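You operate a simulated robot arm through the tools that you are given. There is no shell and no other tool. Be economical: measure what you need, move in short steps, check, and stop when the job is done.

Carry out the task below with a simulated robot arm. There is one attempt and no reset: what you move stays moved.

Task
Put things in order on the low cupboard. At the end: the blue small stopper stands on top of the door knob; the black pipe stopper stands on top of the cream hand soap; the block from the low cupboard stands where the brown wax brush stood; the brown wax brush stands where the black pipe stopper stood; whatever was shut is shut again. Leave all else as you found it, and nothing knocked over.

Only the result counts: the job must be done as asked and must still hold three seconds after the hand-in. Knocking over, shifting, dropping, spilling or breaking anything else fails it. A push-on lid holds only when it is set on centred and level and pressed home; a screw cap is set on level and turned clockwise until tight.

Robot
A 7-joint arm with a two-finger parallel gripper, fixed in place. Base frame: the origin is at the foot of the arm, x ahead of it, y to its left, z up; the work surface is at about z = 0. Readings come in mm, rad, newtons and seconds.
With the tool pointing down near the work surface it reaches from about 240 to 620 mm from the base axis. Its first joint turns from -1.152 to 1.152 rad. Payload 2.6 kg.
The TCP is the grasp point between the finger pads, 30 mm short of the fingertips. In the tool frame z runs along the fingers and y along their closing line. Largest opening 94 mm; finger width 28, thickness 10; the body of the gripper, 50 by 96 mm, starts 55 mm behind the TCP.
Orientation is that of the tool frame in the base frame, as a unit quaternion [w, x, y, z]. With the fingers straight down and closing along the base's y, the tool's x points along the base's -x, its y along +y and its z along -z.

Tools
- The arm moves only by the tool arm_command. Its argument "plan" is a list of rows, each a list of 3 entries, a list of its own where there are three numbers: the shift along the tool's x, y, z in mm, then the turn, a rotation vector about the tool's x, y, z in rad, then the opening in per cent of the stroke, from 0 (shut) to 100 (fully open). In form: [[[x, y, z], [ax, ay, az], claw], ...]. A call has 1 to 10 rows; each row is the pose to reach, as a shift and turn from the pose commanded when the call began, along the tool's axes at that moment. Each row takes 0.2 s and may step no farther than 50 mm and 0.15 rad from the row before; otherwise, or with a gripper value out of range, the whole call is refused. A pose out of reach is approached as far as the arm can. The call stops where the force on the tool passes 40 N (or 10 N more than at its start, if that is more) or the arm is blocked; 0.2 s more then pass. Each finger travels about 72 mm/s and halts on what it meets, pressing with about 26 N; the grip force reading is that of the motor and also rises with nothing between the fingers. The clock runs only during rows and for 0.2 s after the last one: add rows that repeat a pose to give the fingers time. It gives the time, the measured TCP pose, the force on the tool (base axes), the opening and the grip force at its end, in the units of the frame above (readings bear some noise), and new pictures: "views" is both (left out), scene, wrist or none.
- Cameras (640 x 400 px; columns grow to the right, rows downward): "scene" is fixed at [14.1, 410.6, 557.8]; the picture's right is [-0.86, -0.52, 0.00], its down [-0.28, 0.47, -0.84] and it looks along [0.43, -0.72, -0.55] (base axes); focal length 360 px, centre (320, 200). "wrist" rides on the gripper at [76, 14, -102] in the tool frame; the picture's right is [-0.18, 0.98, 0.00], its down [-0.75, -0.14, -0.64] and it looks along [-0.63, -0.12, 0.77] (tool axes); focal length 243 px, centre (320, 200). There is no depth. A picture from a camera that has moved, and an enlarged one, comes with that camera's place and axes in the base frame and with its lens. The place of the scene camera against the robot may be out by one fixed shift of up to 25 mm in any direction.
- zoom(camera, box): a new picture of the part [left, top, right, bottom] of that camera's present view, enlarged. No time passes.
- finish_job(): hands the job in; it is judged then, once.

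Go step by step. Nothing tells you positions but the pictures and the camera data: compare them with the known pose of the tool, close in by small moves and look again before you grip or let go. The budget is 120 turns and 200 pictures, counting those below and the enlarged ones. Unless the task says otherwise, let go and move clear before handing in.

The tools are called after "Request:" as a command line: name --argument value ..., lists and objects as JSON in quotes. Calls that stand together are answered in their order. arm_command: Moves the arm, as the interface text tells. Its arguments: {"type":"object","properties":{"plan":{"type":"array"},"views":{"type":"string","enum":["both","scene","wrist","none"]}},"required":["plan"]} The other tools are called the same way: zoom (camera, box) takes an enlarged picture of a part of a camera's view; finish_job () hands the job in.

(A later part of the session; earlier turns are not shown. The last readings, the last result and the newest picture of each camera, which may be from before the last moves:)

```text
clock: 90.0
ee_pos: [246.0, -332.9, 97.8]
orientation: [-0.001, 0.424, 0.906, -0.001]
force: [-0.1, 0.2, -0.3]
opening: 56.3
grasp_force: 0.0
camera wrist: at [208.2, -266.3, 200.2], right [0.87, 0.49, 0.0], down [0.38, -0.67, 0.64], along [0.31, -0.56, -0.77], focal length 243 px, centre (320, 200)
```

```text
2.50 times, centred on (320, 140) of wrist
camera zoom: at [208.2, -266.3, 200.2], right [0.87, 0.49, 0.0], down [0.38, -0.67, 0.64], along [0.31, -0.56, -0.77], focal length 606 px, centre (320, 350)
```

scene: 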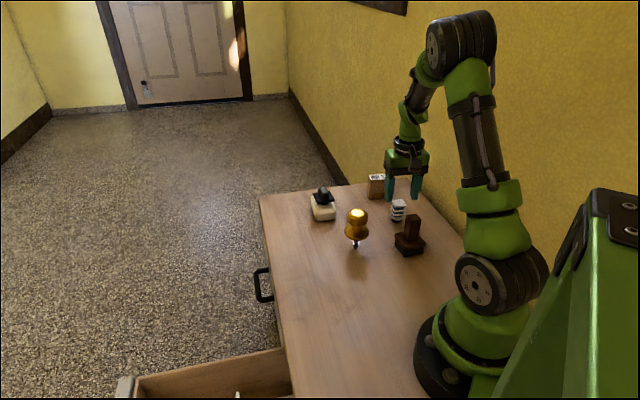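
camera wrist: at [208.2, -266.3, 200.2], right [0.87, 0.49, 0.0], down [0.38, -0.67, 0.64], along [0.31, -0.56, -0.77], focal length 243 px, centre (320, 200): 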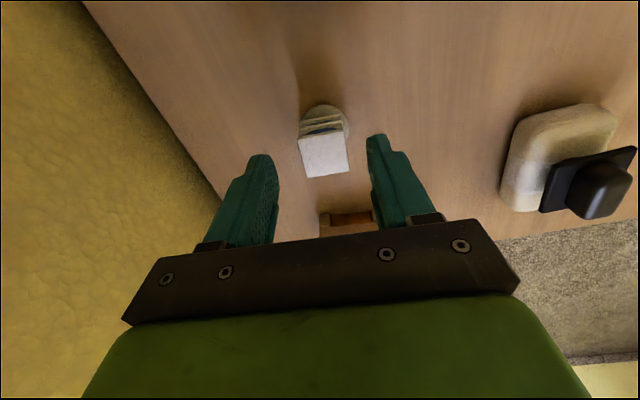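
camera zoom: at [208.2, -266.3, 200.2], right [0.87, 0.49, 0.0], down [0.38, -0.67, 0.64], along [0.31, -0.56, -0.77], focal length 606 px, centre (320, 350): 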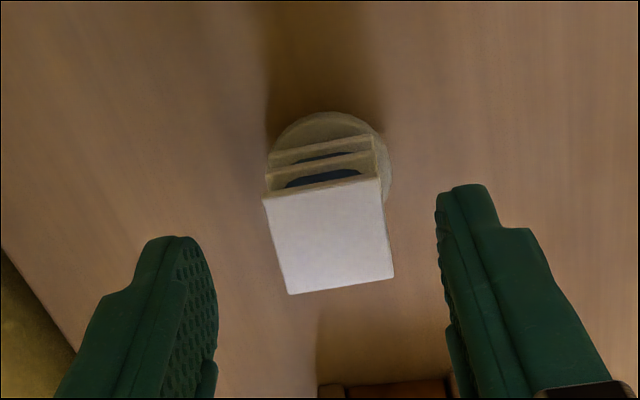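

Request:
arm_command --plan '[[[-0.5, 1.6, 20], [0, 0, 0], 60], [[-0.5, 1.6, 40], [0, 0, 0], 60], [[-0.5, 1.6, 40], [0, 0, 0], 45], [[-0.5, 1.6, 40], [0, 0, 0], 35], [[-0.5, 1.6, 40], [0, 0, 0], 0], [[-0.5, 1.6, 40], [0, 0, 0], 0], [[-0.5, 1.6, 40], [0, 0, 0], 0]]'

Request:
zoom --camera "scene" --box '[360, 160, 440, 230]'

```text
clock: 91.6
ee_pos: [248.6, -333.0, 59.0]
orientation: [0.0, 0.422, 0.907, -0.001]
force: [-0.6, 0.2, -0.1]
opening: 28.8
grasp_force: 26.1
camera wrist: at [209.7, -265.5, 161.0], right [0.87, 0.49, 0.0], down [0.38, -0.67, 0.64], along [0.31, -0.56, -0.77], focal length 243 px, centre (320, 200)
```

scene: 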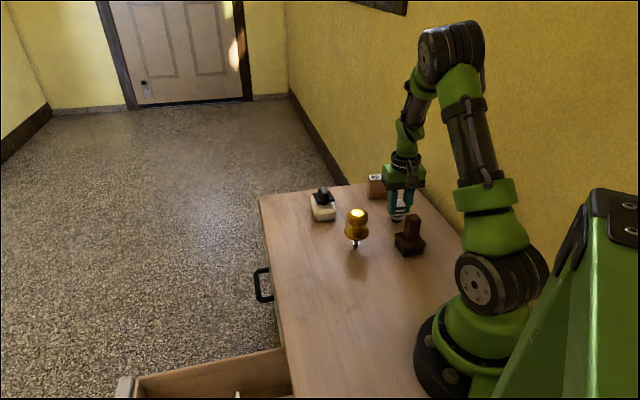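
wrist: 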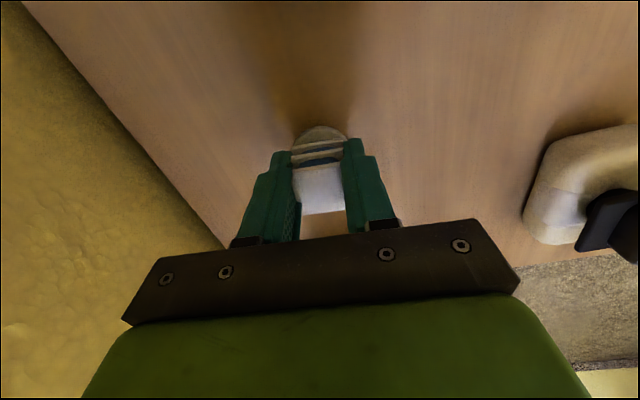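

```text
5.71 times, centred on (400, 195) of scene
camera zoom: at [14.1, 410.6, 557.8], right [-0.86, -0.52, 0.0], down [-0.28, 0.47, -0.84], along [0.43, -0.72, -0.55], focal length 2056 px, centre (-137, 229)
```

zoom: 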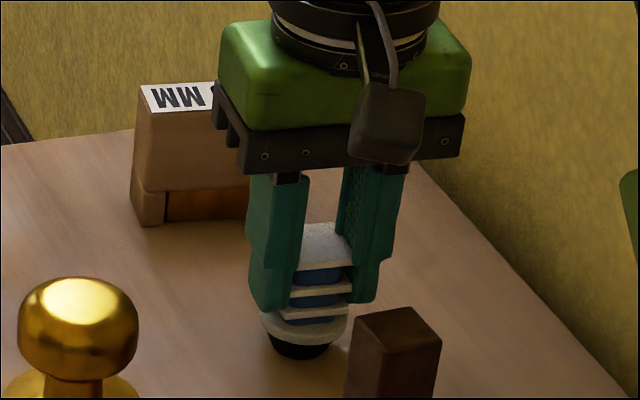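

Request:
arm_command --plan '[[[0, 0, -45], [0, 0, 0], 0], [[0, 0, -90], [0, 0, 0], 0], [[0, 0, -130], [0, 0, 0], 0], [[30, 20, -130], [0, 0, 0], 0], [[61, 40, -130], [0, 0, 0], 0], [[61, 40, -130], [0, 0, 0], 0]]' --views "wrist"

Request:
zoom --camera "wrist" --box '[360, 0, 520, 140]'

```text
clock: 93.0
ee_pos: [239.0, -260.0, 188.1]
orientation: [0.0, 0.422, 0.906, -0.001]
force: [0.0, -0.2, -0.3]
opening: 28.9
grasp_force: 26.1
camera wrist: at [201.2, -192.0, 291.2], right [0.87, 0.49, 0.0], down [0.38, -0.67, 0.64], along [0.31, -0.56, -0.77], focal length 243 px, centre (320, 200)
```

wrist: 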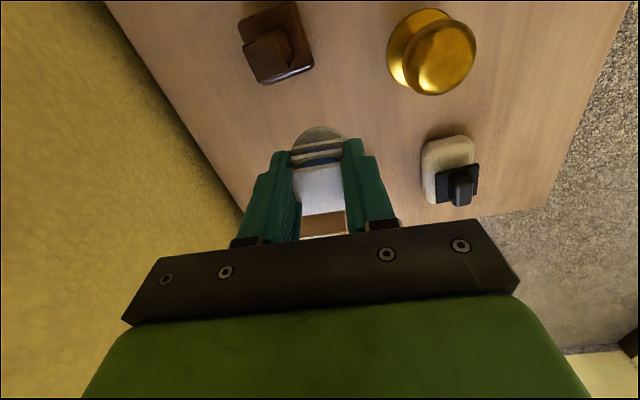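

```text
2.86 times, centred on (440, 70) of wrist
camera zoom: at [201.2, -192.0, 291.2], right [0.87, 0.49, 0.0], down [0.38, -0.67, 0.64], along [0.31, -0.56, -0.77], focal length 693 px, centre (-23, 571)
```

zoom: 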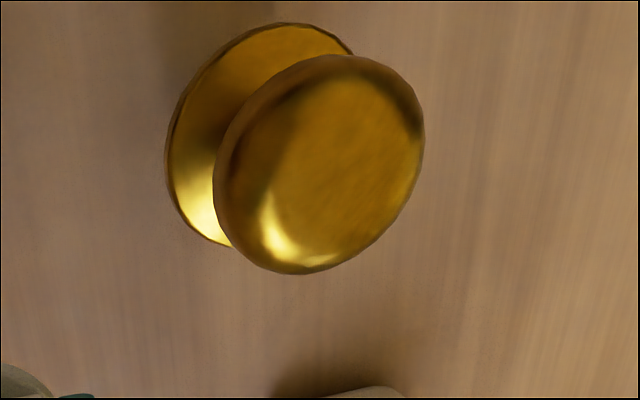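

Knob ball centre is near (291,-180) at z≈88 with its top maybe at 105. I bring the stopper over it, staying high.

Request:
arm_command --plan '[[[0, 0, -20], [0, 0, 0], 0], [[9, 30, -25], [0, 0, 0], 0], [[18, 60, -25], [0, 0, 0], 0], [[27.7, 91.3, -25], [0, 0, 0], 0], [[27.7, 91.3, -25], [0, 0, 0], 0]]'

Request:
zoom --camera "scene" --box '[310, 160, 410, 260]'

Request:
zoom --camera "wrist" --box '[240, 40, 400, 180]'

```text
clock: 94.2
ee_pos: [291.6, -178.6, 212.0]
orientation: [0.0, 0.422, 0.906, -0.001]
force: [0.5, -0.7, 0.2]
opening: 28.9
grasp_force: 26.6
camera wrist: at [252.9, -112.0, 315.0], right [0.87, 0.49, 0.0], down [0.38, -0.67, 0.64], along [0.31, -0.56, -0.77], focal length 243 px, centre (320, 200)
```

scene: 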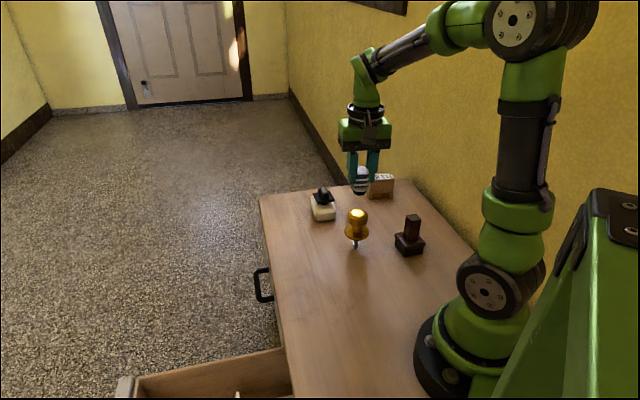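
wrist: 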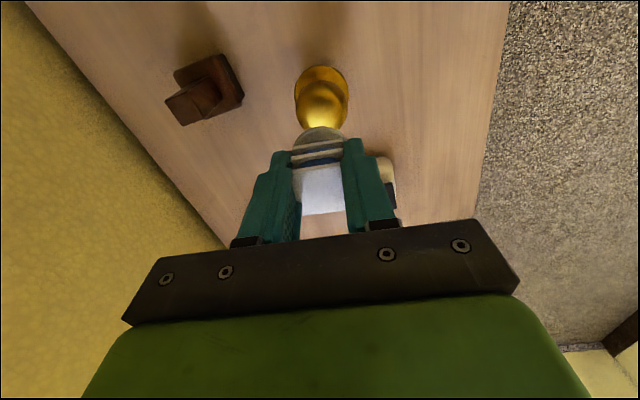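

```text
4.00 times, centred on (360, 210) of scene
camera zoom: at [14.1, 410.6, 557.8], right [-0.86, -0.52, 0.0], down [-0.28, 0.47, -0.84], along [0.43, -0.72, -0.55], focal length 1439 px, centre (160, 160)
```

zoom: 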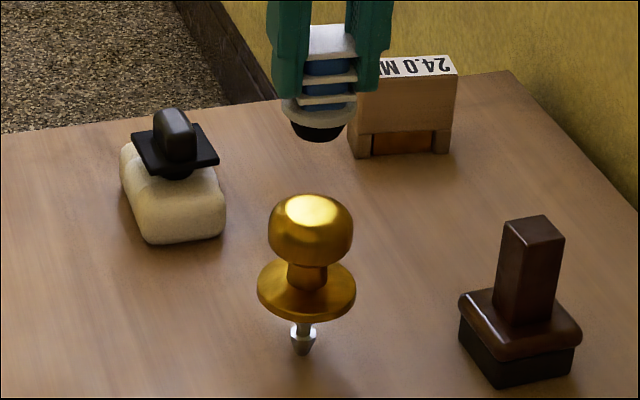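

```text
2.86 times, centred on (320, 110) of wrist
camera zoom: at [252.9, -112.0, 315.0], right [0.87, 0.49, 0.0], down [0.38, -0.67, 0.64], along [0.31, -0.56, -0.77], focal length 693 px, centre (320, 457)
```

zoom: 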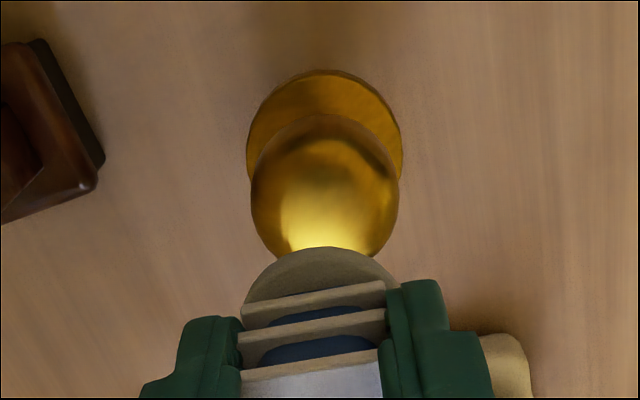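

The column view shows about 2 mm offset along one direction. I shift that and rotate the tool to measure the other direction.

Request:
arm_command --plan '[[[0.3, 1.9, 0], [0, 0, -0.15], 0], [[0.3, 1.9, 0], [0, 0, -0.3], 0], [[0.3, 1.9, 0], [0, 0, -0.45], 0], [[0.3, 1.9, 0], [0, 0, -0.6], 0], [[0.3, 1.9, 0], [0, 0, -0.75], 0], [[0.3, 1.9, 0], [0, 0, -0.9], 0], [[0.3, 1.9, 0], [0, 0, -1.05], 0], [[0.3, 1.9, 0], [0, 0, -1.2], 0], [[0.3, 1.9, 0], [0, 0, -1.35], 0], [[0.3, 1.9, 0], [0, 0, -1.35], 0]]' --views "wrist"

Request:
zoom --camera "wrist" --box '[240, 40, 400, 180]'

Request:
zoom --camera "scene" --box '[310, 160, 410, 260]'

```text
clock: 96.4
ee_pos: [292.8, -178.3, 212.8]
orientation: [-0.002, -0.237, 0.972, 0.0]
force: [-0.1, 0.3, -0.9]
opening: 28.9
grasp_force: 26.1
camera wrist: at [218.6, -201.2, 315.8], right [-0.29, 0.96, 0.0], down [0.73, 0.22, 0.64], along [0.61, 0.19, -0.77], focal length 243 px, centre (320, 200)
```

wrist: 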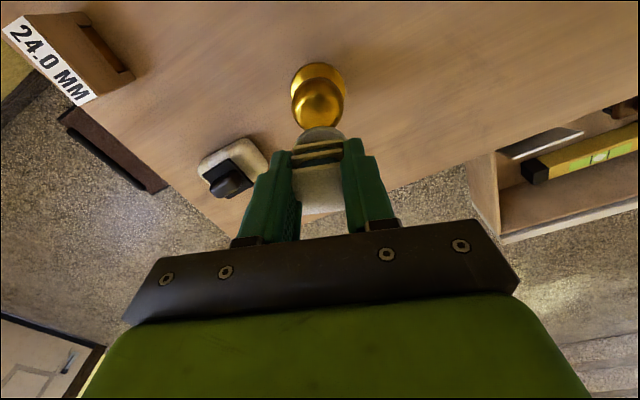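

```text
2.86 times, centred on (320, 110) of wrist
camera zoom: at [218.6, -201.2, 315.8], right [-0.29, 0.96, 0.0], down [0.73, 0.22, 0.64], along [0.61, 0.19, -0.77], focal length 693 px, centre (320, 457)
```

zoom: 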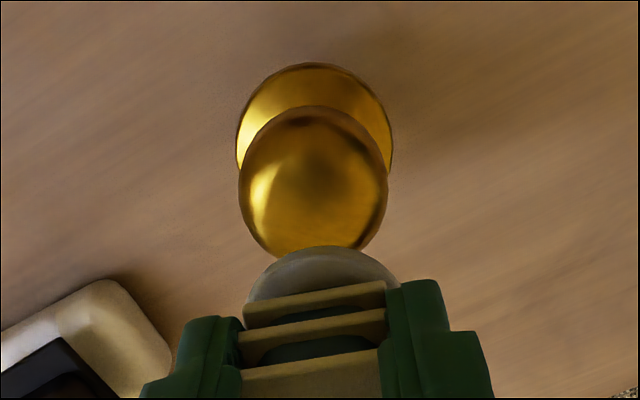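

```text
4.00 times, centred on (360, 210) of scene
camera zoom: at [14.1, 410.6, 557.8], right [-0.86, -0.52, 0.0], down [-0.28, 0.47, -0.84], along [0.43, -0.72, -0.55], focal length 1439 px, centre (160, 160)
```

zoom: 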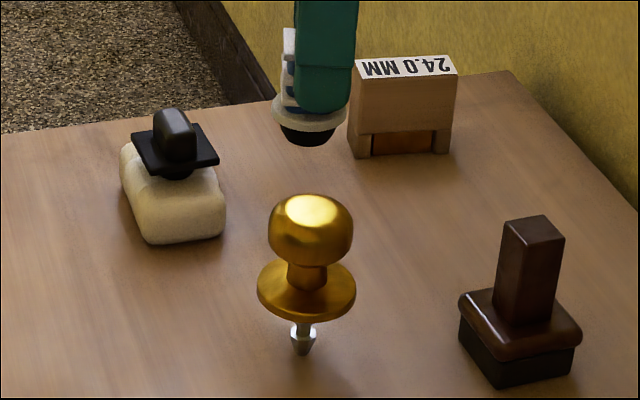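

The stopper sits about 5 mm off the grip centre; combining views, it needs to shift by (-2.6,-3.9) mm. I do that and lower part way.

Request:
arm_command --plan '[[[4.1, -2.3, 0], [0, 0, 0], 0], [[4.1, -2.3, 12], [0, 0, 0], 0], [[4.1, -2.3, 24], [0, 0, 0], 0], [[4.1, -2.3, 24], [0, 0, 0], 0]]' --views "none"

Request:
zoom --camera "wrist" --box '[240, 40, 400, 180]'

Request:
zoom --camera "scene" --box '[320, 170, 390, 260]'

```text
clock: 97.4
ee_pos: [289.8, -182.3, 187.8]
orientation: [-0.001, -0.235, 0.972, 0.0]
force: [-0.2, -0.6, 0.1]
opening: 29.0
grasp_force: 26.1
```

```text
2.86 times, centred on (320, 110) of wrist
camera zoom: at [215.4, -205.1, 292.0], right [-0.29, 0.96, 0.0], down [0.74, 0.22, 0.64], along [0.61, 0.18, -0.77], focal length 693 px, centre (320, 457)
```

zoom: 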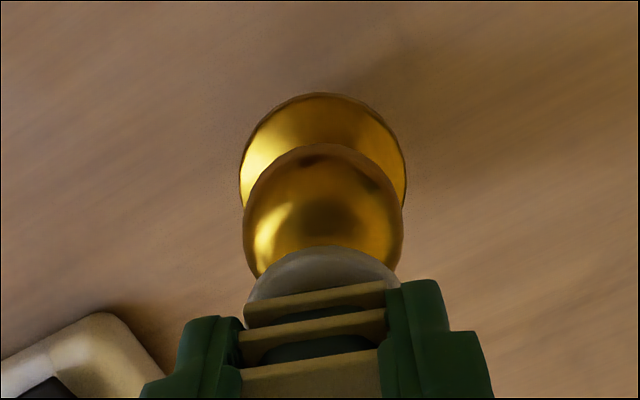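

```text
4.44 times, centred on (355, 215) of scene
camera zoom: at [14.1, 410.6, 557.8], right [-0.86, -0.52, 0.0], down [-0.28, 0.47, -0.84], along [0.43, -0.72, -0.55], focal length 1599 px, centre (164, 133)
```

zoom: 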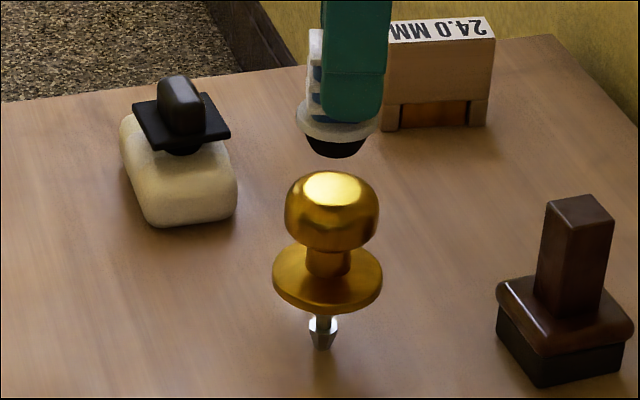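

Both directions now agree within 1 mm. I lower towards the knob top, expected at z≈107.

Request:
arm_command --plan '[[[0, 0, 8], [0, 0, 0], 0], [[0, 0, 15], [0, 0, 0], 0], [[0, 0, 18], [0, 0, 0], 0], [[0, 0, 18], [0, 0, 0], 0]]' --views "none"

Request:
zoom --camera "scene" --box '[320, 170, 390, 260]'

```text
clock: 98.4
ee_pos: [289.6, -181.0, 170.2]
orientation: [-0.001, -0.235, 0.972, 0.0]
force: [0.1, 0.2, -0.8]
opening: 28.9
grasp_force: 26.1
```

```text
4.44 times, centred on (355, 215) of scene
camera zoom: at [14.1, 410.6, 557.8], right [-0.86, -0.52, 0.0], down [-0.28, 0.47, -0.84], along [0.43, -0.72, -0.55], focal length 1599 px, centre (164, 133)
```

zoom: 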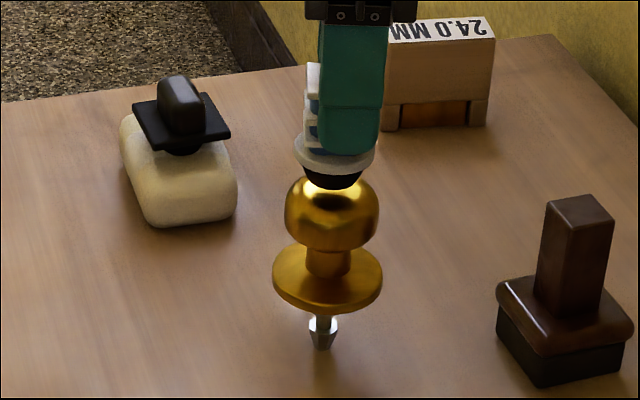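

Request:
arm_command --plan '[[[0, 0, 1], [0, 0, 0], 0], [[0, 0, 2], [0, 0, 0], 0], [[0, 0, 2], [0, 0, 0], 0]]' --views "none"

Request:
arm_command --plan '[[[0, 0, 1], [0, 0, 0], 0], [[0, 0, 1], [0, 0, 0], 0]]' --views "none"

Request:
zoom --camera "scene" --box '[320, 170, 390, 260]'

```text
clock: 99.2
ee_pos: [289.8, -182.2, 170.0]
orientation: [0.0, -0.236, 0.972, 0.0]
force: [0.5, 0.3, -0.6]
opening: 27.2
grasp_force: 26.1
```

```text
clock: 99.8
ee_pos: [290.0, -182.6, 167.6]
orientation: [-0.001, -0.235, 0.972, -0.001]
force: [0.9, -0.5, -0.9]
opening: 27.2
grasp_force: 26.3
```

```text
4.44 times, centred on (355, 215) of scene
camera zoom: at [14.1, 410.6, 557.8], right [-0.86, -0.52, 0.0], down [-0.28, 0.47, -0.84], along [0.43, -0.72, -0.55], focal length 1599 px, centre (164, 133)
```

zoom: 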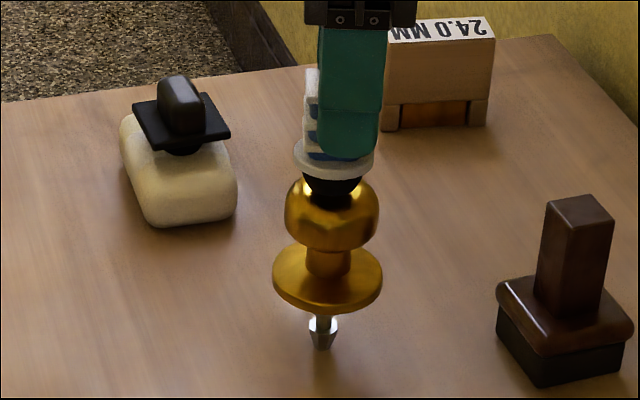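

Request:
zoom --camera "wrist" --box '[260, 80, 380, 220]'

Request:
zoom --camera "scene" --box '[335, 180, 375, 225]'

```text
2.86 times, centred on (320, 150) of wrist
camera zoom: at [215.8, -204.8, 270.9], right [-0.29, 0.96, 0.0], down [0.74, 0.22, 0.64], along [0.61, 0.18, -0.77], focal length 693 px, centre (320, 343)
```

zoom: 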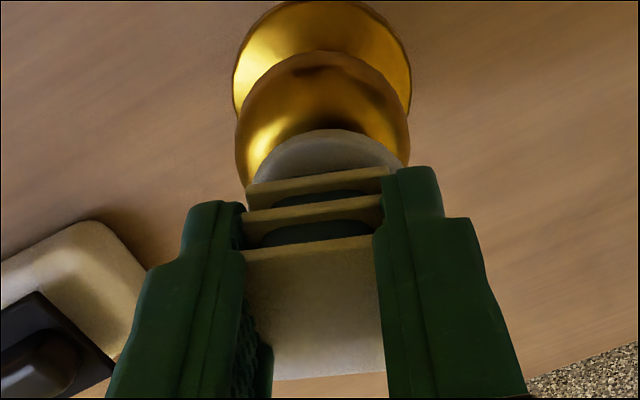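

```text
8.89 times, centred on (355, 202) of scene
camera zoom: at [14.1, 410.6, 557.8], right [-0.86, -0.52, 0.0], down [-0.28, 0.47, -0.84], along [0.43, -0.72, -0.55], focal length 3198 px, centre (9, 178)
```

zoom: 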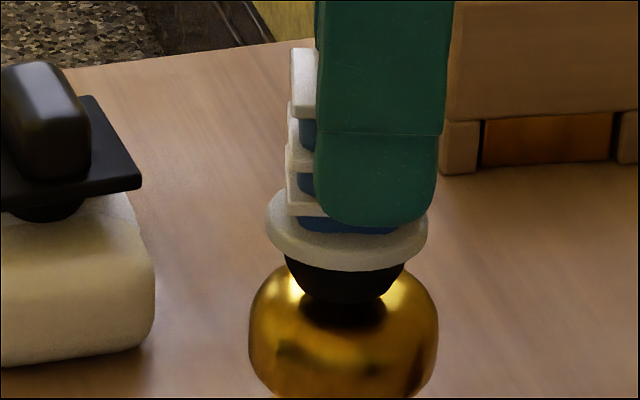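

Request:
arm_command --plan '[[[0, 0, 1], [0, 0, 0], 0], [[0, 0, 1], [0, 0, 0], 0]]' --views "none"

Request:
zoom --camera "scene" --box '[335, 180, 375, 225]'

```text
clock: 100.4
ee_pos: [290.2, -181.2, 166.6]
orientation: [-0.001, -0.236, 0.972, 0.0]
force: [0.2, -0.5, -0.5]
opening: 26.9
grasp_force: 26.6
```

```text
8.89 times, centred on (355, 202) of scene
camera zoom: at [14.1, 410.6, 557.8], right [-0.86, -0.52, 0.0], down [-0.28, 0.47, -0.84], along [0.43, -0.72, -0.55], focal length 3198 px, centre (9, 178)
```

zoom: 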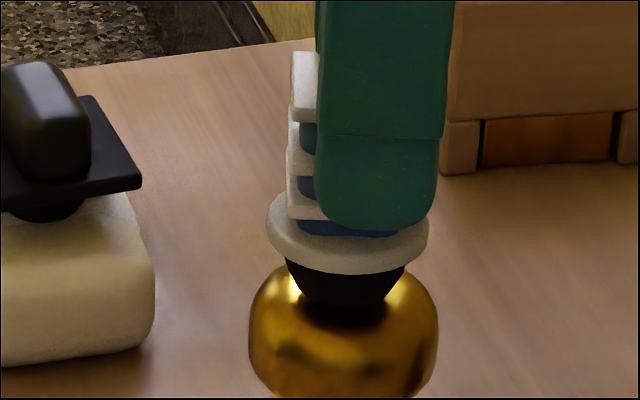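

Request:
arm_command --plan '[[[0, 0, 1], [0, 0, 0], 0], [[0, 0, 1], [0, 0, 0], 0]]' --views "none"

Request:
zoom --camera "scene" --box '[335, 180, 375, 225]'

```text
clock: 101.0
ee_pos: [290.1, -181.8, 166.5]
orientation: [0.0, -0.237, 0.972, 0.0]
force: [-1.4, 0.8, -0.9]
opening: 27.1
grasp_force: 25.7
```

```text
8.89 times, centred on (355, 202) of scene
camera zoom: at [14.1, 410.6, 557.8], right [-0.86, -0.52, 0.0], down [-0.28, 0.47, -0.84], along [0.43, -0.72, -0.55], focal length 3198 px, centre (9, 178)
```

zoom: 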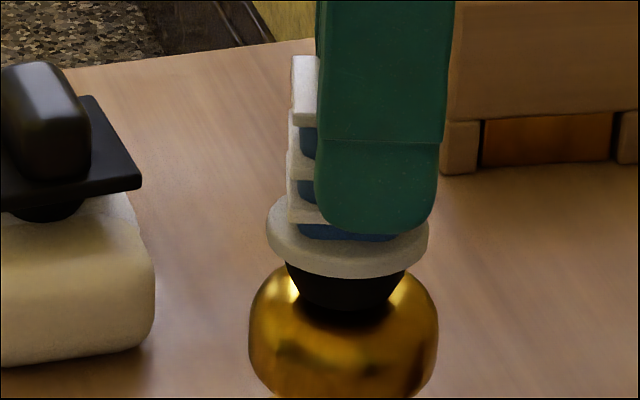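

Request:
arm_command --plan '[[[0, 0, 1], [0, 0, 0], 0], [[0, 0, 1.8], [0, 0, 0], 0], [[0, 0, 1.8], [0, 0, 0], 0]]' --views "none"

Request:
zoom --camera "scene" --box '[335, 180, 375, 225]'

```text
clock: 101.8
ee_pos: [290.4, -181.6, 163.5]
orientation: [-0.001, -0.236, 0.972, 0.0]
force: [-0.3, -0.1, -1.1]
opening: 27.1
grasp_force: 25.5
```

```text
8.89 times, centred on (355, 202) of scene
camera zoom: at [14.1, 410.6, 557.8], right [-0.86, -0.52, 0.0], down [-0.28, 0.47, -0.84], along [0.43, -0.72, -0.55], focal length 3198 px, centre (9, 178)
```

zoom: 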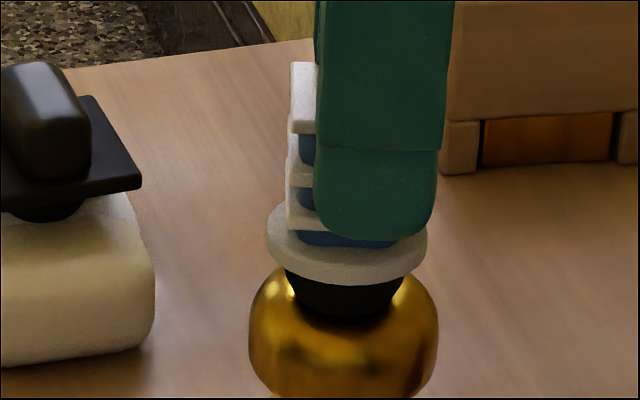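

Request:
arm_command --plan '[[[0, 0, 0.8], [0, 0, 0], 0], [[0, 0, 0.8], [0, 0, 0], 0]]' --views "none"

Request:
arm_command --plan '[[[0, 0, 0.7], [0, 0, 0], 0], [[0, 0, 0.7], [0, 0, 0], 0]]' --views "none"

Request:
zoom --camera "scene" --box '[335, 180, 375, 225]'

```text
clock: 102.4
ee_pos: [290.8, -182.5, 164.1]
orientation: [0.0, -0.237, 0.972, -0.001]
force: [-1.0, -0.1, 9.0]
opening: 26.7
grasp_force: 25.7
```

```text
clock: 103.0
ee_pos: [291.3, -182.2, 164.5]
orientation: [0.0, -0.237, 0.972, -0.001]
force: [0.2, -1.5, 19.9]
opening: 27.0
grasp_force: 26.3
```

```text
8.89 times, centred on (355, 202) of scene
camera zoom: at [14.1, 410.7, 557.7], right [-0.86, -0.52, 0.0], down [-0.28, 0.47, -0.84], along [0.43, -0.72, -0.55], focal length 3198 px, centre (9, 178)
```

zoom: 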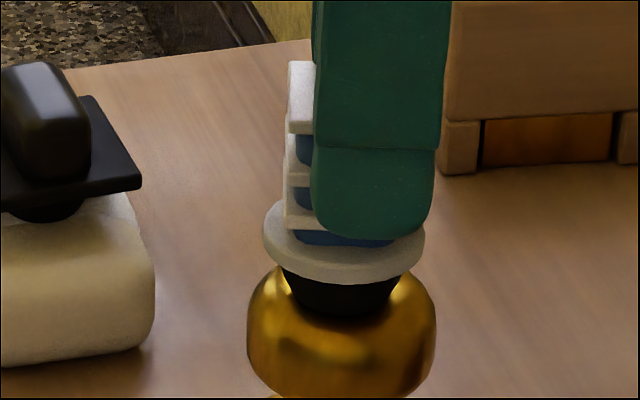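

Contact made. I ease the pressure and check alignment in the wrist view before releasing.

Request:
arm_command --plan '[[[0, 0, -0.7], [0, 0, 0], 0], [[0, 0, -1.1], [0, 0, 0], 0], [[0, 0, -1.1], [0, 0, 0], 0]]' --views "none"

Request:
zoom --camera "wrist" --box '[260, 80, 380, 220]'

Request:
zoom --camera "scene" --box '[320, 170, 390, 260]'

```text
clock: 103.8
ee_pos: [290.3, -182.0, 164.1]
orientation: [-0.002, -0.236, 0.972, 0.0]
force: [-1.1, -0.2, 16.6]
opening: 26.7
grasp_force: 25.8
```

```text
2.86 times, centred on (320, 150) of wrist
camera zoom: at [215.8, -204.9, 266.6], right [-0.29, 0.96, 0.0], down [0.74, 0.22, 0.64], along [0.61, 0.18, -0.77], focal length 693 px, centre (320, 343)
```

zoom: 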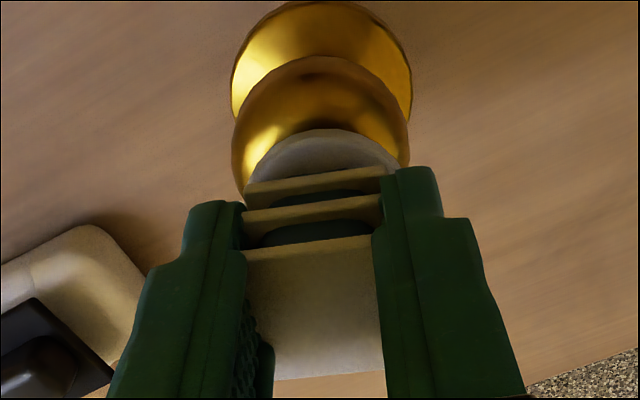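

```text
4.44 times, centred on (355, 215) of scene
camera zoom: at [14.1, 410.7, 557.7], right [-0.86, -0.52, 0.0], down [-0.28, 0.47, -0.84], along [0.43, -0.72, -0.55], focal length 1599 px, centre (164, 133)
```

zoom: 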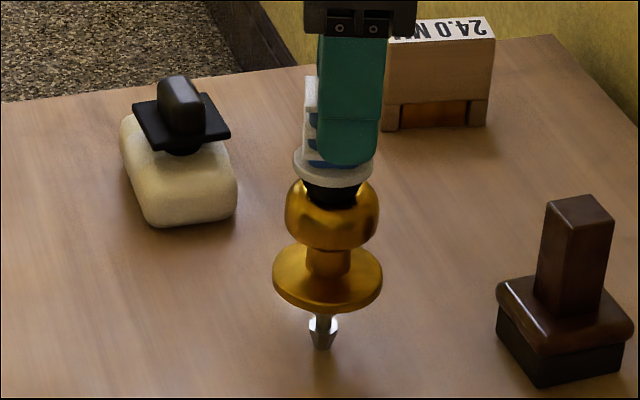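

Request:
arm_command --plan '[[[0, 0, -0.6], [0, 0, 0], 0], [[0, 0, -0.6], [0, 0, 0], 0]]' --views "none"

```text
clock: 104.4
ee_pos: [290.5, -180.9, 164.2]
orientation: [-0.001, -0.236, 0.972, 0.001]
force: [-1.1, 1.2, 8.4]
opening: 26.4
grasp_force: 25.6
```

Request:
arm_command --plan '[[[0, 0, -0.4], [0, 0, 0], 0], [[0, 0, -0.4], [0, 0, 0], 0]]' --views "none"

```text
clock: 105.0
ee_pos: [289.8, -182.3, 164.4]
orientation: [-0.001, -0.236, 0.972, 0.0]
force: [-1.0, 0.7, 2.3]
opening: 25.8
grasp_force: 25.6
```

Request:
arm_command --plan '[[[0, 0, 0], [0, 0, 0], 30], [[0, 0, 0], [0, 0, 0], 36], [[0, 0, 0], [0, 0, 0], 46], [[0, 0, 0], [0, 0, 0], 55], [[0, 0, 0], [0, 0, 0], 55]]' --views "wrist"

Request:
zoom --camera "scene" --box '[320, 170, 390, 260]'

```text
clock: 106.2
ee_pos: [289.9, -182.2, 165.6]
orientation: [-0.001, -0.236, 0.972, -0.001]
force: [-0.4, -0.3, 0.8]
opening: 51.4
grasp_force: 0.1
camera wrist: at [215.9, -205.0, 267.6], right [-0.29, 0.96, 0.0], down [0.74, 0.22, 0.64], along [0.61, 0.18, -0.77], focal length 243 px, centre (320, 200)
```

wrist: 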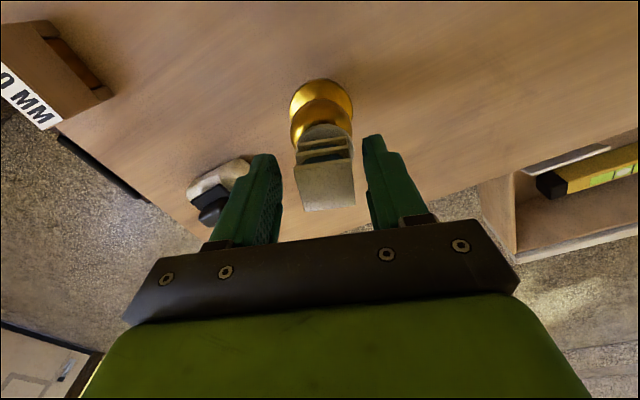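

```text
4.44 times, centred on (355, 215) of scene
camera zoom: at [14.1, 410.6, 557.8], right [-0.86, -0.52, 0.0], down [-0.28, 0.47, -0.84], along [0.43, -0.72, -0.55], focal length 1599 px, centre (164, 133)
```

zoom: 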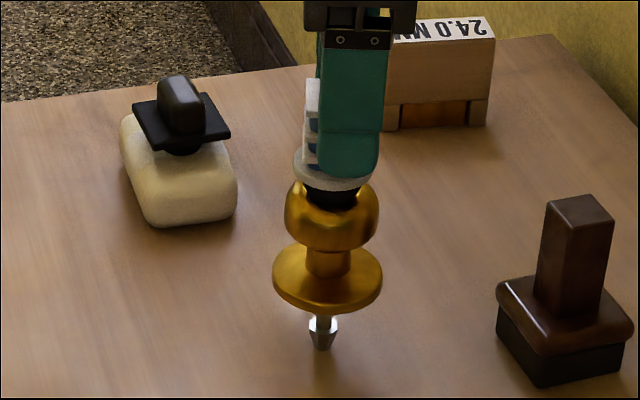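

It stands on its own. I rise straight up slowly.

Request:
arm_command --plan '[[[0, 0, -10], [0, 0, 0], 58], [[0, 0, -30], [0, 0, 0], 58], [[0, 0, -60], [0, 0, 0], 58], [[0, 0, -95], [0, 0, 0], 58], [[0, 0, -95], [0, 0, 0], 58]]'

Request:
zoom --camera "scene" --box '[310, 150, 430, 260]'

```text
clock: 107.4
ee_pos: [289.7, -182.8, 258.8]
orientation: [-0.001, -0.237, 0.972, 0.0]
force: [-0.7, -0.3, 0.2]
opening: 54.5
grasp_force: 0.0
camera wrist: at [215.7, -204.5, 362.0], right [-0.29, 0.96, 0.0], down [0.74, 0.22, 0.64], along [0.61, 0.18, -0.77], focal length 243 px, centre (320, 200)
```

scene: 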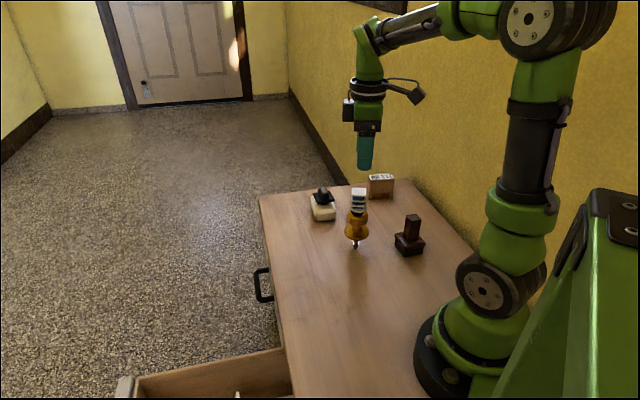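
wrist: 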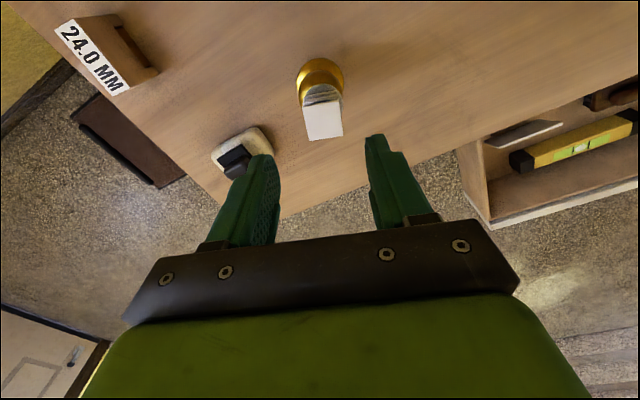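

```text
3.64 times, centred on (370, 205) of scene
camera zoom: at [14.1, 410.6, 557.8], right [-0.86, -0.52, 0.0], down [-0.28, 0.47, -0.84], along [0.43, -0.72, -0.55], focal length 1308 px, centre (138, 182)
```

zoom: 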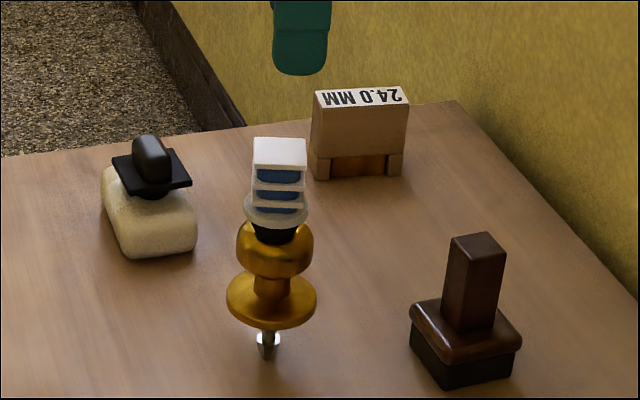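

The stopper stands on the knob. Now for the WARM block: I go over the open drawer with the grip yaw.

Request:
arm_command --plan '[[[-20, 37, 0], [0, 0, 0.126], 60], [[-40, 74, 0], [0, 0, 0.252], 60], [[-61, 110, 0], [0, 0, 0.378], 70], [[-81, 147, 0], [0, 0, 0.504], 80], [[-101, 184, 0], [0, 0, 0.63], 90], [[-121, 221, 10], [0, 0, 0.756], 90], [[-142, 258, 25], [0, 0, 0.882], 90], [[-162, 294, 40], [0, 0, 1.008], 90], [[-182, 331, 55], [0, 0, 1.134], 90], [[-202, 368, 70], [0, 0, 1.26], 90]]'

Request:
zoom --camera "wrist" --box '[180, 0, 420, 180]'

```text
clock: 109.6
ee_pos: [299.1, 238.1, 187.7]
orientation: [0.0, 0.381, 0.925, -0.001]
force: [-0.7, -0.2, 0.1]
opening: 84.6
grasp_force: 0.1
camera wrist: at [255.7, 301.7, 290.9], right [0.82, 0.57, 0.0], down [0.44, -0.63, 0.64], along [0.36, -0.53, -0.77], focal length 243 px, centre (320, 200)
```

scene: 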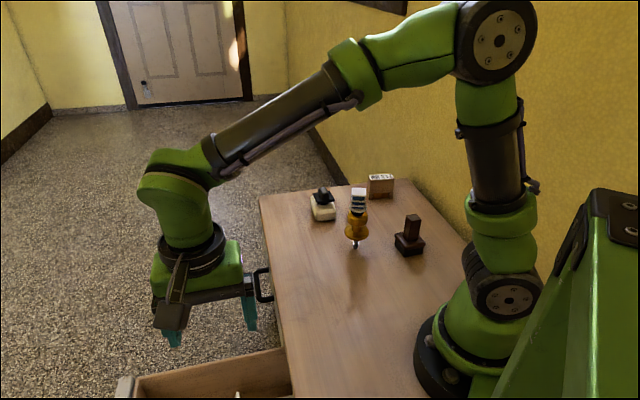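
wrist: 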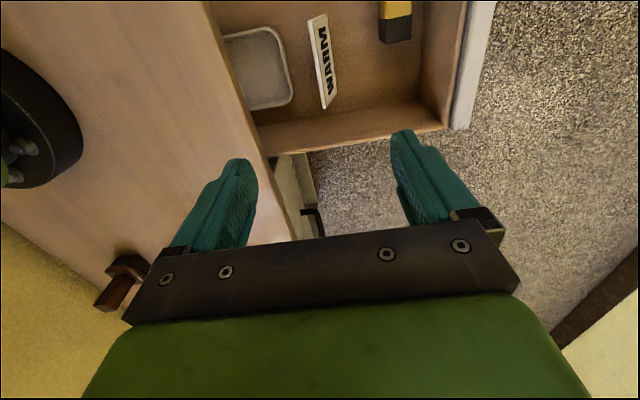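

```text
2.22 times, centred on (300, 90) of wrist
camera zoom: at [255.7, 301.7, 290.9], right [0.82, 0.57, 0.0], down [0.44, -0.63, 0.64], along [0.36, -0.53, -0.77], focal length 539 px, centre (364, 444)
```

zoom: 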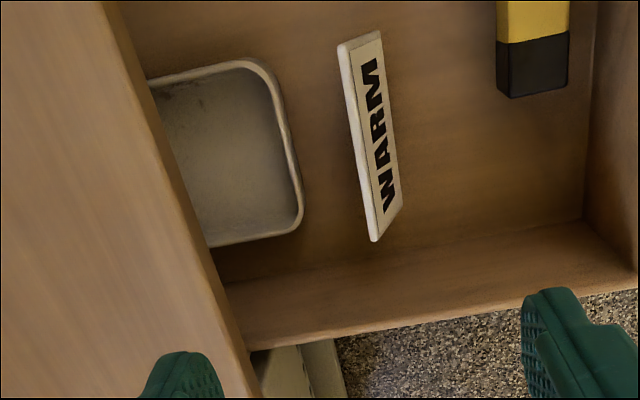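

WARM turns out to be a thin sign on a foot rather than a block, but deep in this drawer was a yellow arch-shaped piece like the wooden block on top. I look at it more closely before deciding.

Request:
arm_command --plan '[[[-3, 6, 3], [0, 0, 0.15], 60], [[2, 12, 6], [0, 0, 0.3], 30], [[7, 18, 9], [0, 0, 0.45], 0], [[12, 24, 12], [0, 0, 0.6], 0], [[17, 30, 15], [0, 0, 0.75], 0], [[22, 36, 18], [0, 0, 0.9], 0], [[27, 42, 21], [0, 0, 1.05], 0], [[32, 48, 24], [0, 0, 1.2], 0], [[40, 54, 27], [0, 0, 1.35], 0], [[45, 60, 30], [0, 0, 1.5], 0]]' --views "none"

Request:
arm_command --plan '[[[0, 0, 25], [0, -0.14, 0], 0], [[0, 0, 50], [0, -0.28, 0], 0], [[0, 0, 75], [0, -0.42, 0], 0], [[0, 0, 95], [0, -0.56, 0], 0], [[0, 0, 95], [0, -0.6, 0], 0]]' --views "wrist"

Request:
zoom --camera "wrist" --box '[40, 60, 320, 240]'

```text
clock: 111.8
ee_pos: [312.0, 312.7, 158.3]
orientation: [0.0, 0.91, 0.415, -0.001]
force: [0.5, -0.2, -0.2]
opening: 0.0
grasp_force: 25.6
```

```text
clock: 113.0
ee_pos: [311.0, 311.7, 64.3]
orientation: [0.124, 0.868, 0.399, -0.27]
force: [0.4, 0.5, -0.5]
opening: 0.1
grasp_force: 25.8
camera wrist: at [400.4, 393.5, 105.4], right [0.65, -0.76, 0.1], down [-0.27, -0.1, 0.96], along [-0.71, -0.65, -0.27], focal length 243 px, centre (320, 200)
```

wrist: 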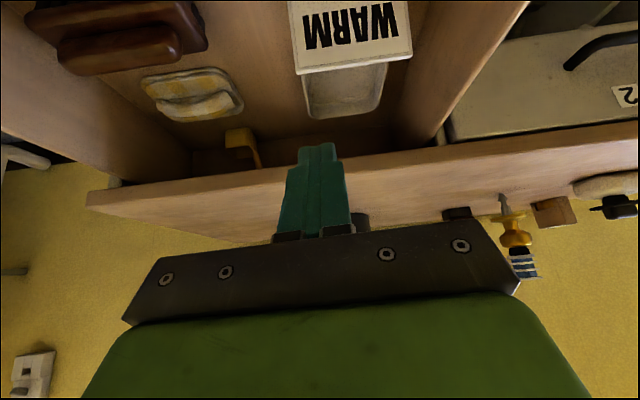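

```text
2.22 times, centred on (180, 150) of wrist
camera zoom: at [400.4, 393.5, 105.4], right [0.65, -0.76, 0.1], down [-0.27, -0.1, 0.96], along [-0.71, -0.65, -0.27], focal length 539 px, centre (631, 311)
```

zoom: 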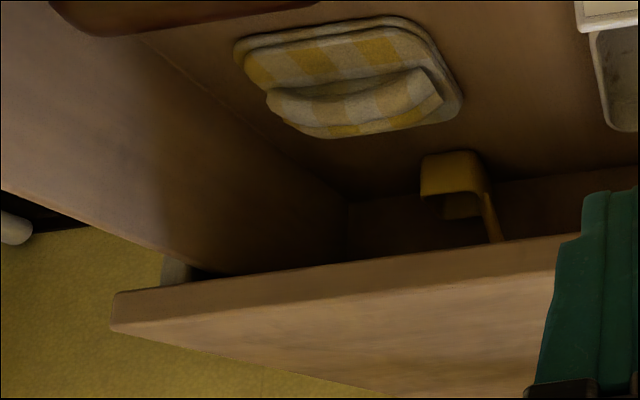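

Request:
zoom --camera "wrist" --box '[270, 0, 430, 130]'

```text
3.08 times, centred on (350, 65) of wrist
camera zoom: at [400.4, 393.5, 105.4], right [0.65, -0.76, 0.1], down [-0.27, -0.1, 0.96], along [-0.71, -0.65, -0.27], focal length 746 px, centre (228, 615)
```

zoom: 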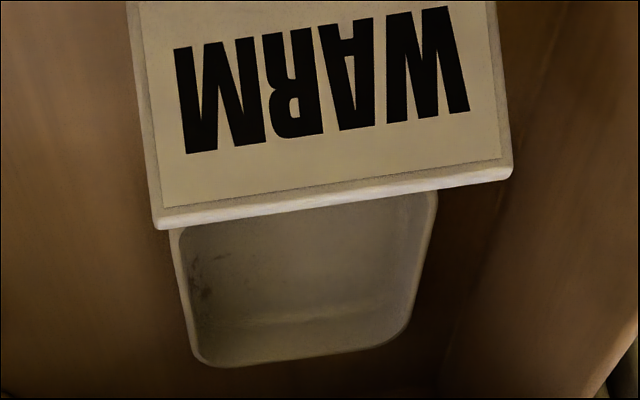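

WARM is just a framed sign, so nothing in drawer 1 is a block. I go outside drawer 1's front to close it, then check the back of drawer 2.

Request:
arm_command --plan '[[[-10, 0, -15], [0, 0.15, 0], 0], [[-20, 0, -29], [0, 0.3, 0], 0], [[-30, 0, -44], [0, 0.45, 0], 0], [[-39.5, 0, -58], [0, 0.6, 0], 0]]' --views "none"

Request:
arm_command --plan '[[[40, 5, 0], [0, 0, 0], 0], [[80, 11, 0], [0, 0, 0], 0], [[120, 16, 0], [0, 0, 0], 0], [[158, 22, 0], [0, 0, 0], 0], [[158, 22, 0], [0, 0, 0], 0]]' --views "none"

```text
clock: 114.0
ee_pos: [310.7, 311.2, 134.4]
orientation: [-0.001, 0.909, 0.416, -0.001]
force: [0.0, 0.6, 0.2]
opening: 0.0
grasp_force: 25.8
```

```text
clock: 115.2
ee_pos: [430.7, 416.6, 134.1]
orientation: [0.001, 0.909, 0.416, -0.002]
force: [-0.5, 0.2, 0.3]
opening: 0.3
grasp_force: 26.0
```

Request:
arm_command --plan '[[[0, 0, 45], [0, 0, 0], 0], [[0, 0, 90], [0, 0, 0], 0], [[0, 0, 135], [0, 0, 0], 0], [[0, 0, 168], [0, 0, 0], 0], [[0, 0, 168], [0, 0, 0], 0]]' --views "wrist"

```text
clock: 116.4
ee_pos: [431.6, 417.1, -33.4]
orientation: [0.0, 0.909, 0.417, 0.0]
force: [-0.6, -0.6, -0.2]
opening: 0.0
grasp_force: 25.9
camera wrist: at [491.8, 464.8, 68.8], right [0.62, -0.78, 0.0], down [-0.6, -0.48, 0.64], along [-0.5, -0.4, -0.77], focal length 243 px, centre (320, 200)
```

wrist: 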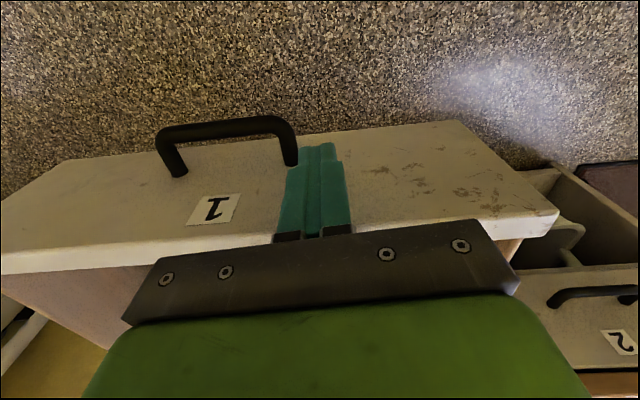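

Request:
arm_command --plan '[[[-14, -1, 0], [0, 0, 0], 0], [[-28, -2, 0], [0, 0, 0], 0], [[-42, -3, 0], [0, 0, 0], 0], [[-57, -4, 0], [0, 0, 0], 0], [[-72, -5, 0], [0, 0, 0], 0], [[-87, -6, 0], [0, 0, 0], 0], [[-102, -7, 0], [0, 0, 0], 0], [[-117, -8, 0], [0, 0, 0], 0], [[-132, -9, 0], [0, 0, 0], 0], [[-147, -10, 0], [0, 0, 0], 0]]' --views "none"

Request:
arm_command --plan '[[[-15, -1, 0], [0, 0, 0], 0], [[-30, -2, 0], [0, 0, 0], 0], [[-45, -3, 0], [0, 0, 0], 0], [[-60, -4, 0], [0, 0, 0], 0], [[-75, -5, 0], [0, 0, 0], 0], [[-90, -6, 0], [0, 0, 0], 0], [[-105, -7, 0], [0, 0, 0], 0], [[-118, -8, 0], [0, 0, 0], 0], [[-130, -9, 0], [0, 0, 0], 0], [[-140, -10, 0], [0, 0, 0], 0]]' --views "none"

Request:
arm_command --plan '[[[-6, 0, 0], [0, 0, 0], 0], [[-12, 0, 0], [0, 0, 0], 0], [[-18, 0, 0], [0, 0, 0], 0]]' --views "none"

```text
clock: 118.6
ee_pos: [326.3, 311.7, -33.3]
orientation: [0.0, 0.91, 0.415, -0.001]
force: [0.9, 0.7, 0.0]
opening: 0.1
grasp_force: 25.6
```

```text
clock: 120.8
ee_pos: [227.2, 212.1, -32.6]
orientation: [-0.001, 0.909, 0.416, -0.002]
force: [-0.5, 0.5, 0.1]
opening: 0.1
grasp_force: 25.9
```

```text
clock: 121.7
ee_pos: [222.3, 205.1, -30.9]
orientation: [-0.002, 0.909, 0.418, 0.007]
force: [1.3, 2.3, -0.8]
opening: 0.0
grasp_force: 25.9
stopped in row 3: the force on the tool passed its limit (the readings are from after the stop); the commanded pose is now the measured one
```

Drawer 1 is shut. To be thorough I open drawer 2 again with the known hook pose and look at its back part.

Request:
arm_command --plan '[[[15, 0, 0], [0, 0, 0], 0], [[22, 0, -40], [0, 0, 0], 0], [[22, 0, -85], [0, 0, 0], 0], [[22, 0, -130], [0, 0, 0], 0], [[22, 0, -160], [0, 0, 0], 0]]' --views "none"

Request:
arm_command --plan '[[[0, 36, 0], [0, 0, -0.15], 0], [[0, 72, 0], [0, 0, -0.3], 0], [[0, 108, 0], [0, 0, -0.45], 20], [[0, 144, 0], [0, 0, -0.6], 40], [[0, 180, 0], [0, 0, -0.75], 60], [[0, 216, 0], [0, 0, -0.9], 80], [[0, 252, 0], [0, 0, -1.05], 100], [[0, 288, 0], [0, 0, -1.2], 100], [[0, 324, 0], [0, 0, -1.35], 100], [[0, 358, 0], [0, 0, -1.5], 100]]' --views "none"

```text
clock: 122.9
ee_pos: [235.3, 218.3, 129.3]
orientation: [-0.002, 0.909, 0.417, 0.007]
force: [-0.4, 0.2, 0.1]
opening: 0.0
grasp_force: 26.0
```

```text
clock: 125.1
ee_pos: [505.0, -13.5, 130.3]
orientation: [0.004, 0.379, 0.926, 0.007]
force: [-0.5, 0.0, 0.4]
opening: 94.0
grasp_force: 0.0
```

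Request:
arm_command --plan '[[[-3, 5, 45], [0.016, 0.002, 0], 100], [[-3, 5, 90], [0.016, 0.002, 0], 100], [[-3, 5, 135], [0.016, 0.002, 0], 100], [[-3, 5, 170], [0.016, 0.002, 0], 100], [[-3, 5, 205], [0.016, 0.002, 0], 100], [[-3, 5, 237], [0.016, 0.002, 0], 100], [[-3, 5, 237], [0.016, 0.002, 0], 100]]' --views "wrist"

```text
clock: 126.7
ee_pos: [515.3, -8.9, -106.4]
orientation: [0.0, 0.381, 0.925, 0.0]
force: [-0.9, -1.2, -0.7]
opening: 93.9
grasp_force: 0.0
camera wrist: at [470.0, 53.8, -4.2], right [0.82, 0.57, 0.0], down [0.44, -0.63, 0.64], along [0.36, -0.53, -0.77], focal length 243 px, centre (320, 200)
```

wrist: 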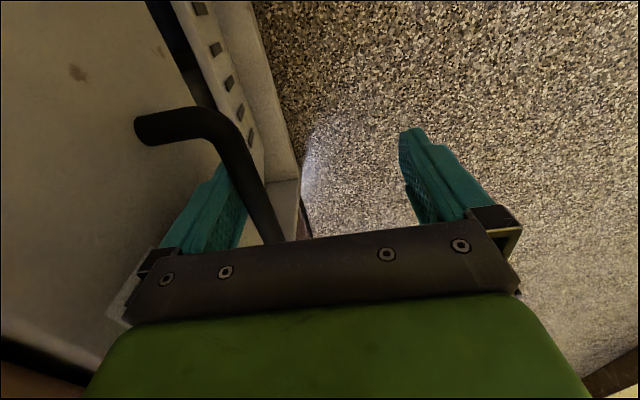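

Request:
arm_command --plan '[[[0, 10, 0], [0, 0, 0], 100], [[0, 22, 0], [0, 0, 0], 100], [[0, 35, 0], [0, 0, 0], 100], [[0, 48, 0], [0, 0, 0], 100], [[0, 61, 0], [0, 0, 0], 100], [[0, 74, 0], [0, 0, 0], 100], [[0, 87, 0], [0, 0, 0], 100], [[0, 100, 0], [0, 0, 0], 100], [[0, 115, 0], [0, 0, 0], 100]]' --views "none"

Request:
arm_command --plan '[[[0, -8, 0], [0, 0, 0], 100], [[0, -8, -45], [0, 0, 0], 100], [[0, -8, -90], [0, 0, 0], 80], [[0, -8, -130], [0, 0, 0], 60], [[20, -35, -160], [0, 0, 0], 30], [[40, -65, -185], [0, 0, 0], 0], [[60, -95, -190], [0, 0, 0], 0], [[75, -125, -190], [0, 0, 0], 0], [[75, -125, -190], [0, 0, 0], 0]]' --views "none"

```text
clock: 128.7
ee_pos: [595.7, 72.2, -107.3]
orientation: [-0.001, 0.381, 0.925, 0.0]
force: [-0.1, 0.8, -0.5]
opening: 94.2
grasp_force: 0.0
```

```text
clock: 130.7
ee_pos: [452.7, 34.6, 83.7]
orientation: [0.0, 0.38, 0.925, 0.0]
force: [0.7, 0.8, 0.6]
opening: 0.1
grasp_force: 26.2
```

Request:
arm_command --plan '[[[0, 0, 42], [0, 0, 0], 0], [[0, 0, 84], [0, 0, 0], 0], [[0, 0, 122], [0, 0, 0], 0], [[0, 14, 122], [0, 0, 0], 0], [[0, 30, 122], [0, 0, 0], 0], [[0, 46, 122], [0, 0, 0], 0], [[0, 62, 122], [0, 0, 0], 0], [[0, 78, 122], [0, 0, 0], 0], [[0, 94, 122], [0, 0, 0], 0], [[0, 110, 122], [0, 0, 0], 0]]' --views "none"

Request:
arm_command --plan '[[[0, 15, 0], [0, 0, 0], 0], [[0, 30, 0], [0, 0, 0], 0], [[0, 45, 0], [0, 0, 0], 0], [[0, 60, 0], [0, 0, 0], 0], [[0, 66, 0], [0, 0, 0], 0]]' --views "none"

Request:
arm_command --plan '[[[0, -8, 0], [0, 0, 0], 0], [[0, -8, -45], [0, 0, 0], 0], [[0, -8, -90], [0, 0, 0], 0], [[10, -15, -130], [0, 0, 0], 0], [[20, -30, -165], [0, 0, 0], 0]]' --views "scene"

```text
clock: 132.9
ee_pos: [531.1, 114.1, -37.5]
orientation: [0.0, 0.38, 0.925, 0.0]
force: [0.5, -0.1, 0.3]
opening: 0.0
grasp_force: 26.2
```

```text
clock: 134.1
ee_pos: [577.4, 161.3, -39.6]
orientation: [-0.001, 0.381, 0.925, 0.0]
force: [-0.8, 0.2, -0.9]
opening: 0.1
grasp_force: 26.5
```

```text
clock: 135.3
ee_pos: [543.8, 153.7, 124.6]
orientation: [-0.001, 0.38, 0.925, 0.0]
force: [0.3, 0.2, 0.7]
opening: 0.2
grasp_force: 26.1
```

scene: 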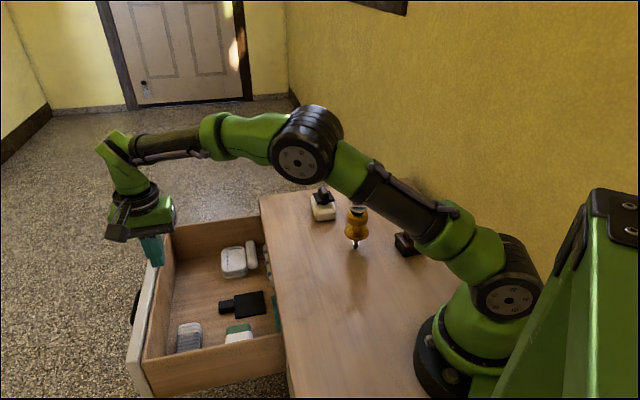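

Request:
zoom --camera "scene" --box '[150, 215, 290, 370]'

```text
2.58 times, centred on (220, 292) of scene
camera zoom: at [14.2, 410.6, 557.8], right [-0.86, -0.52, 0.0], down [-0.28, 0.47, -0.84], along [0.43, -0.72, -0.55], focal length 928 px, centre (578, -39)
```

zoom: 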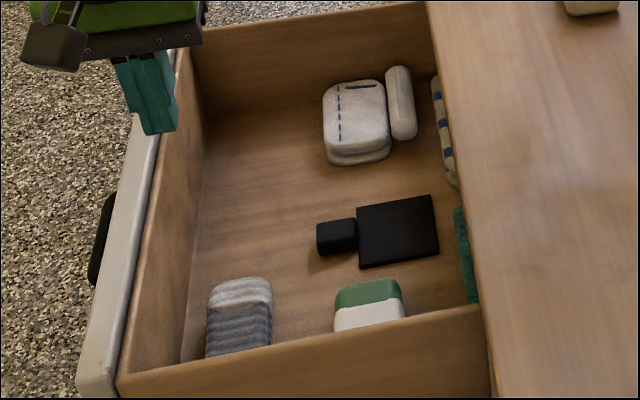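

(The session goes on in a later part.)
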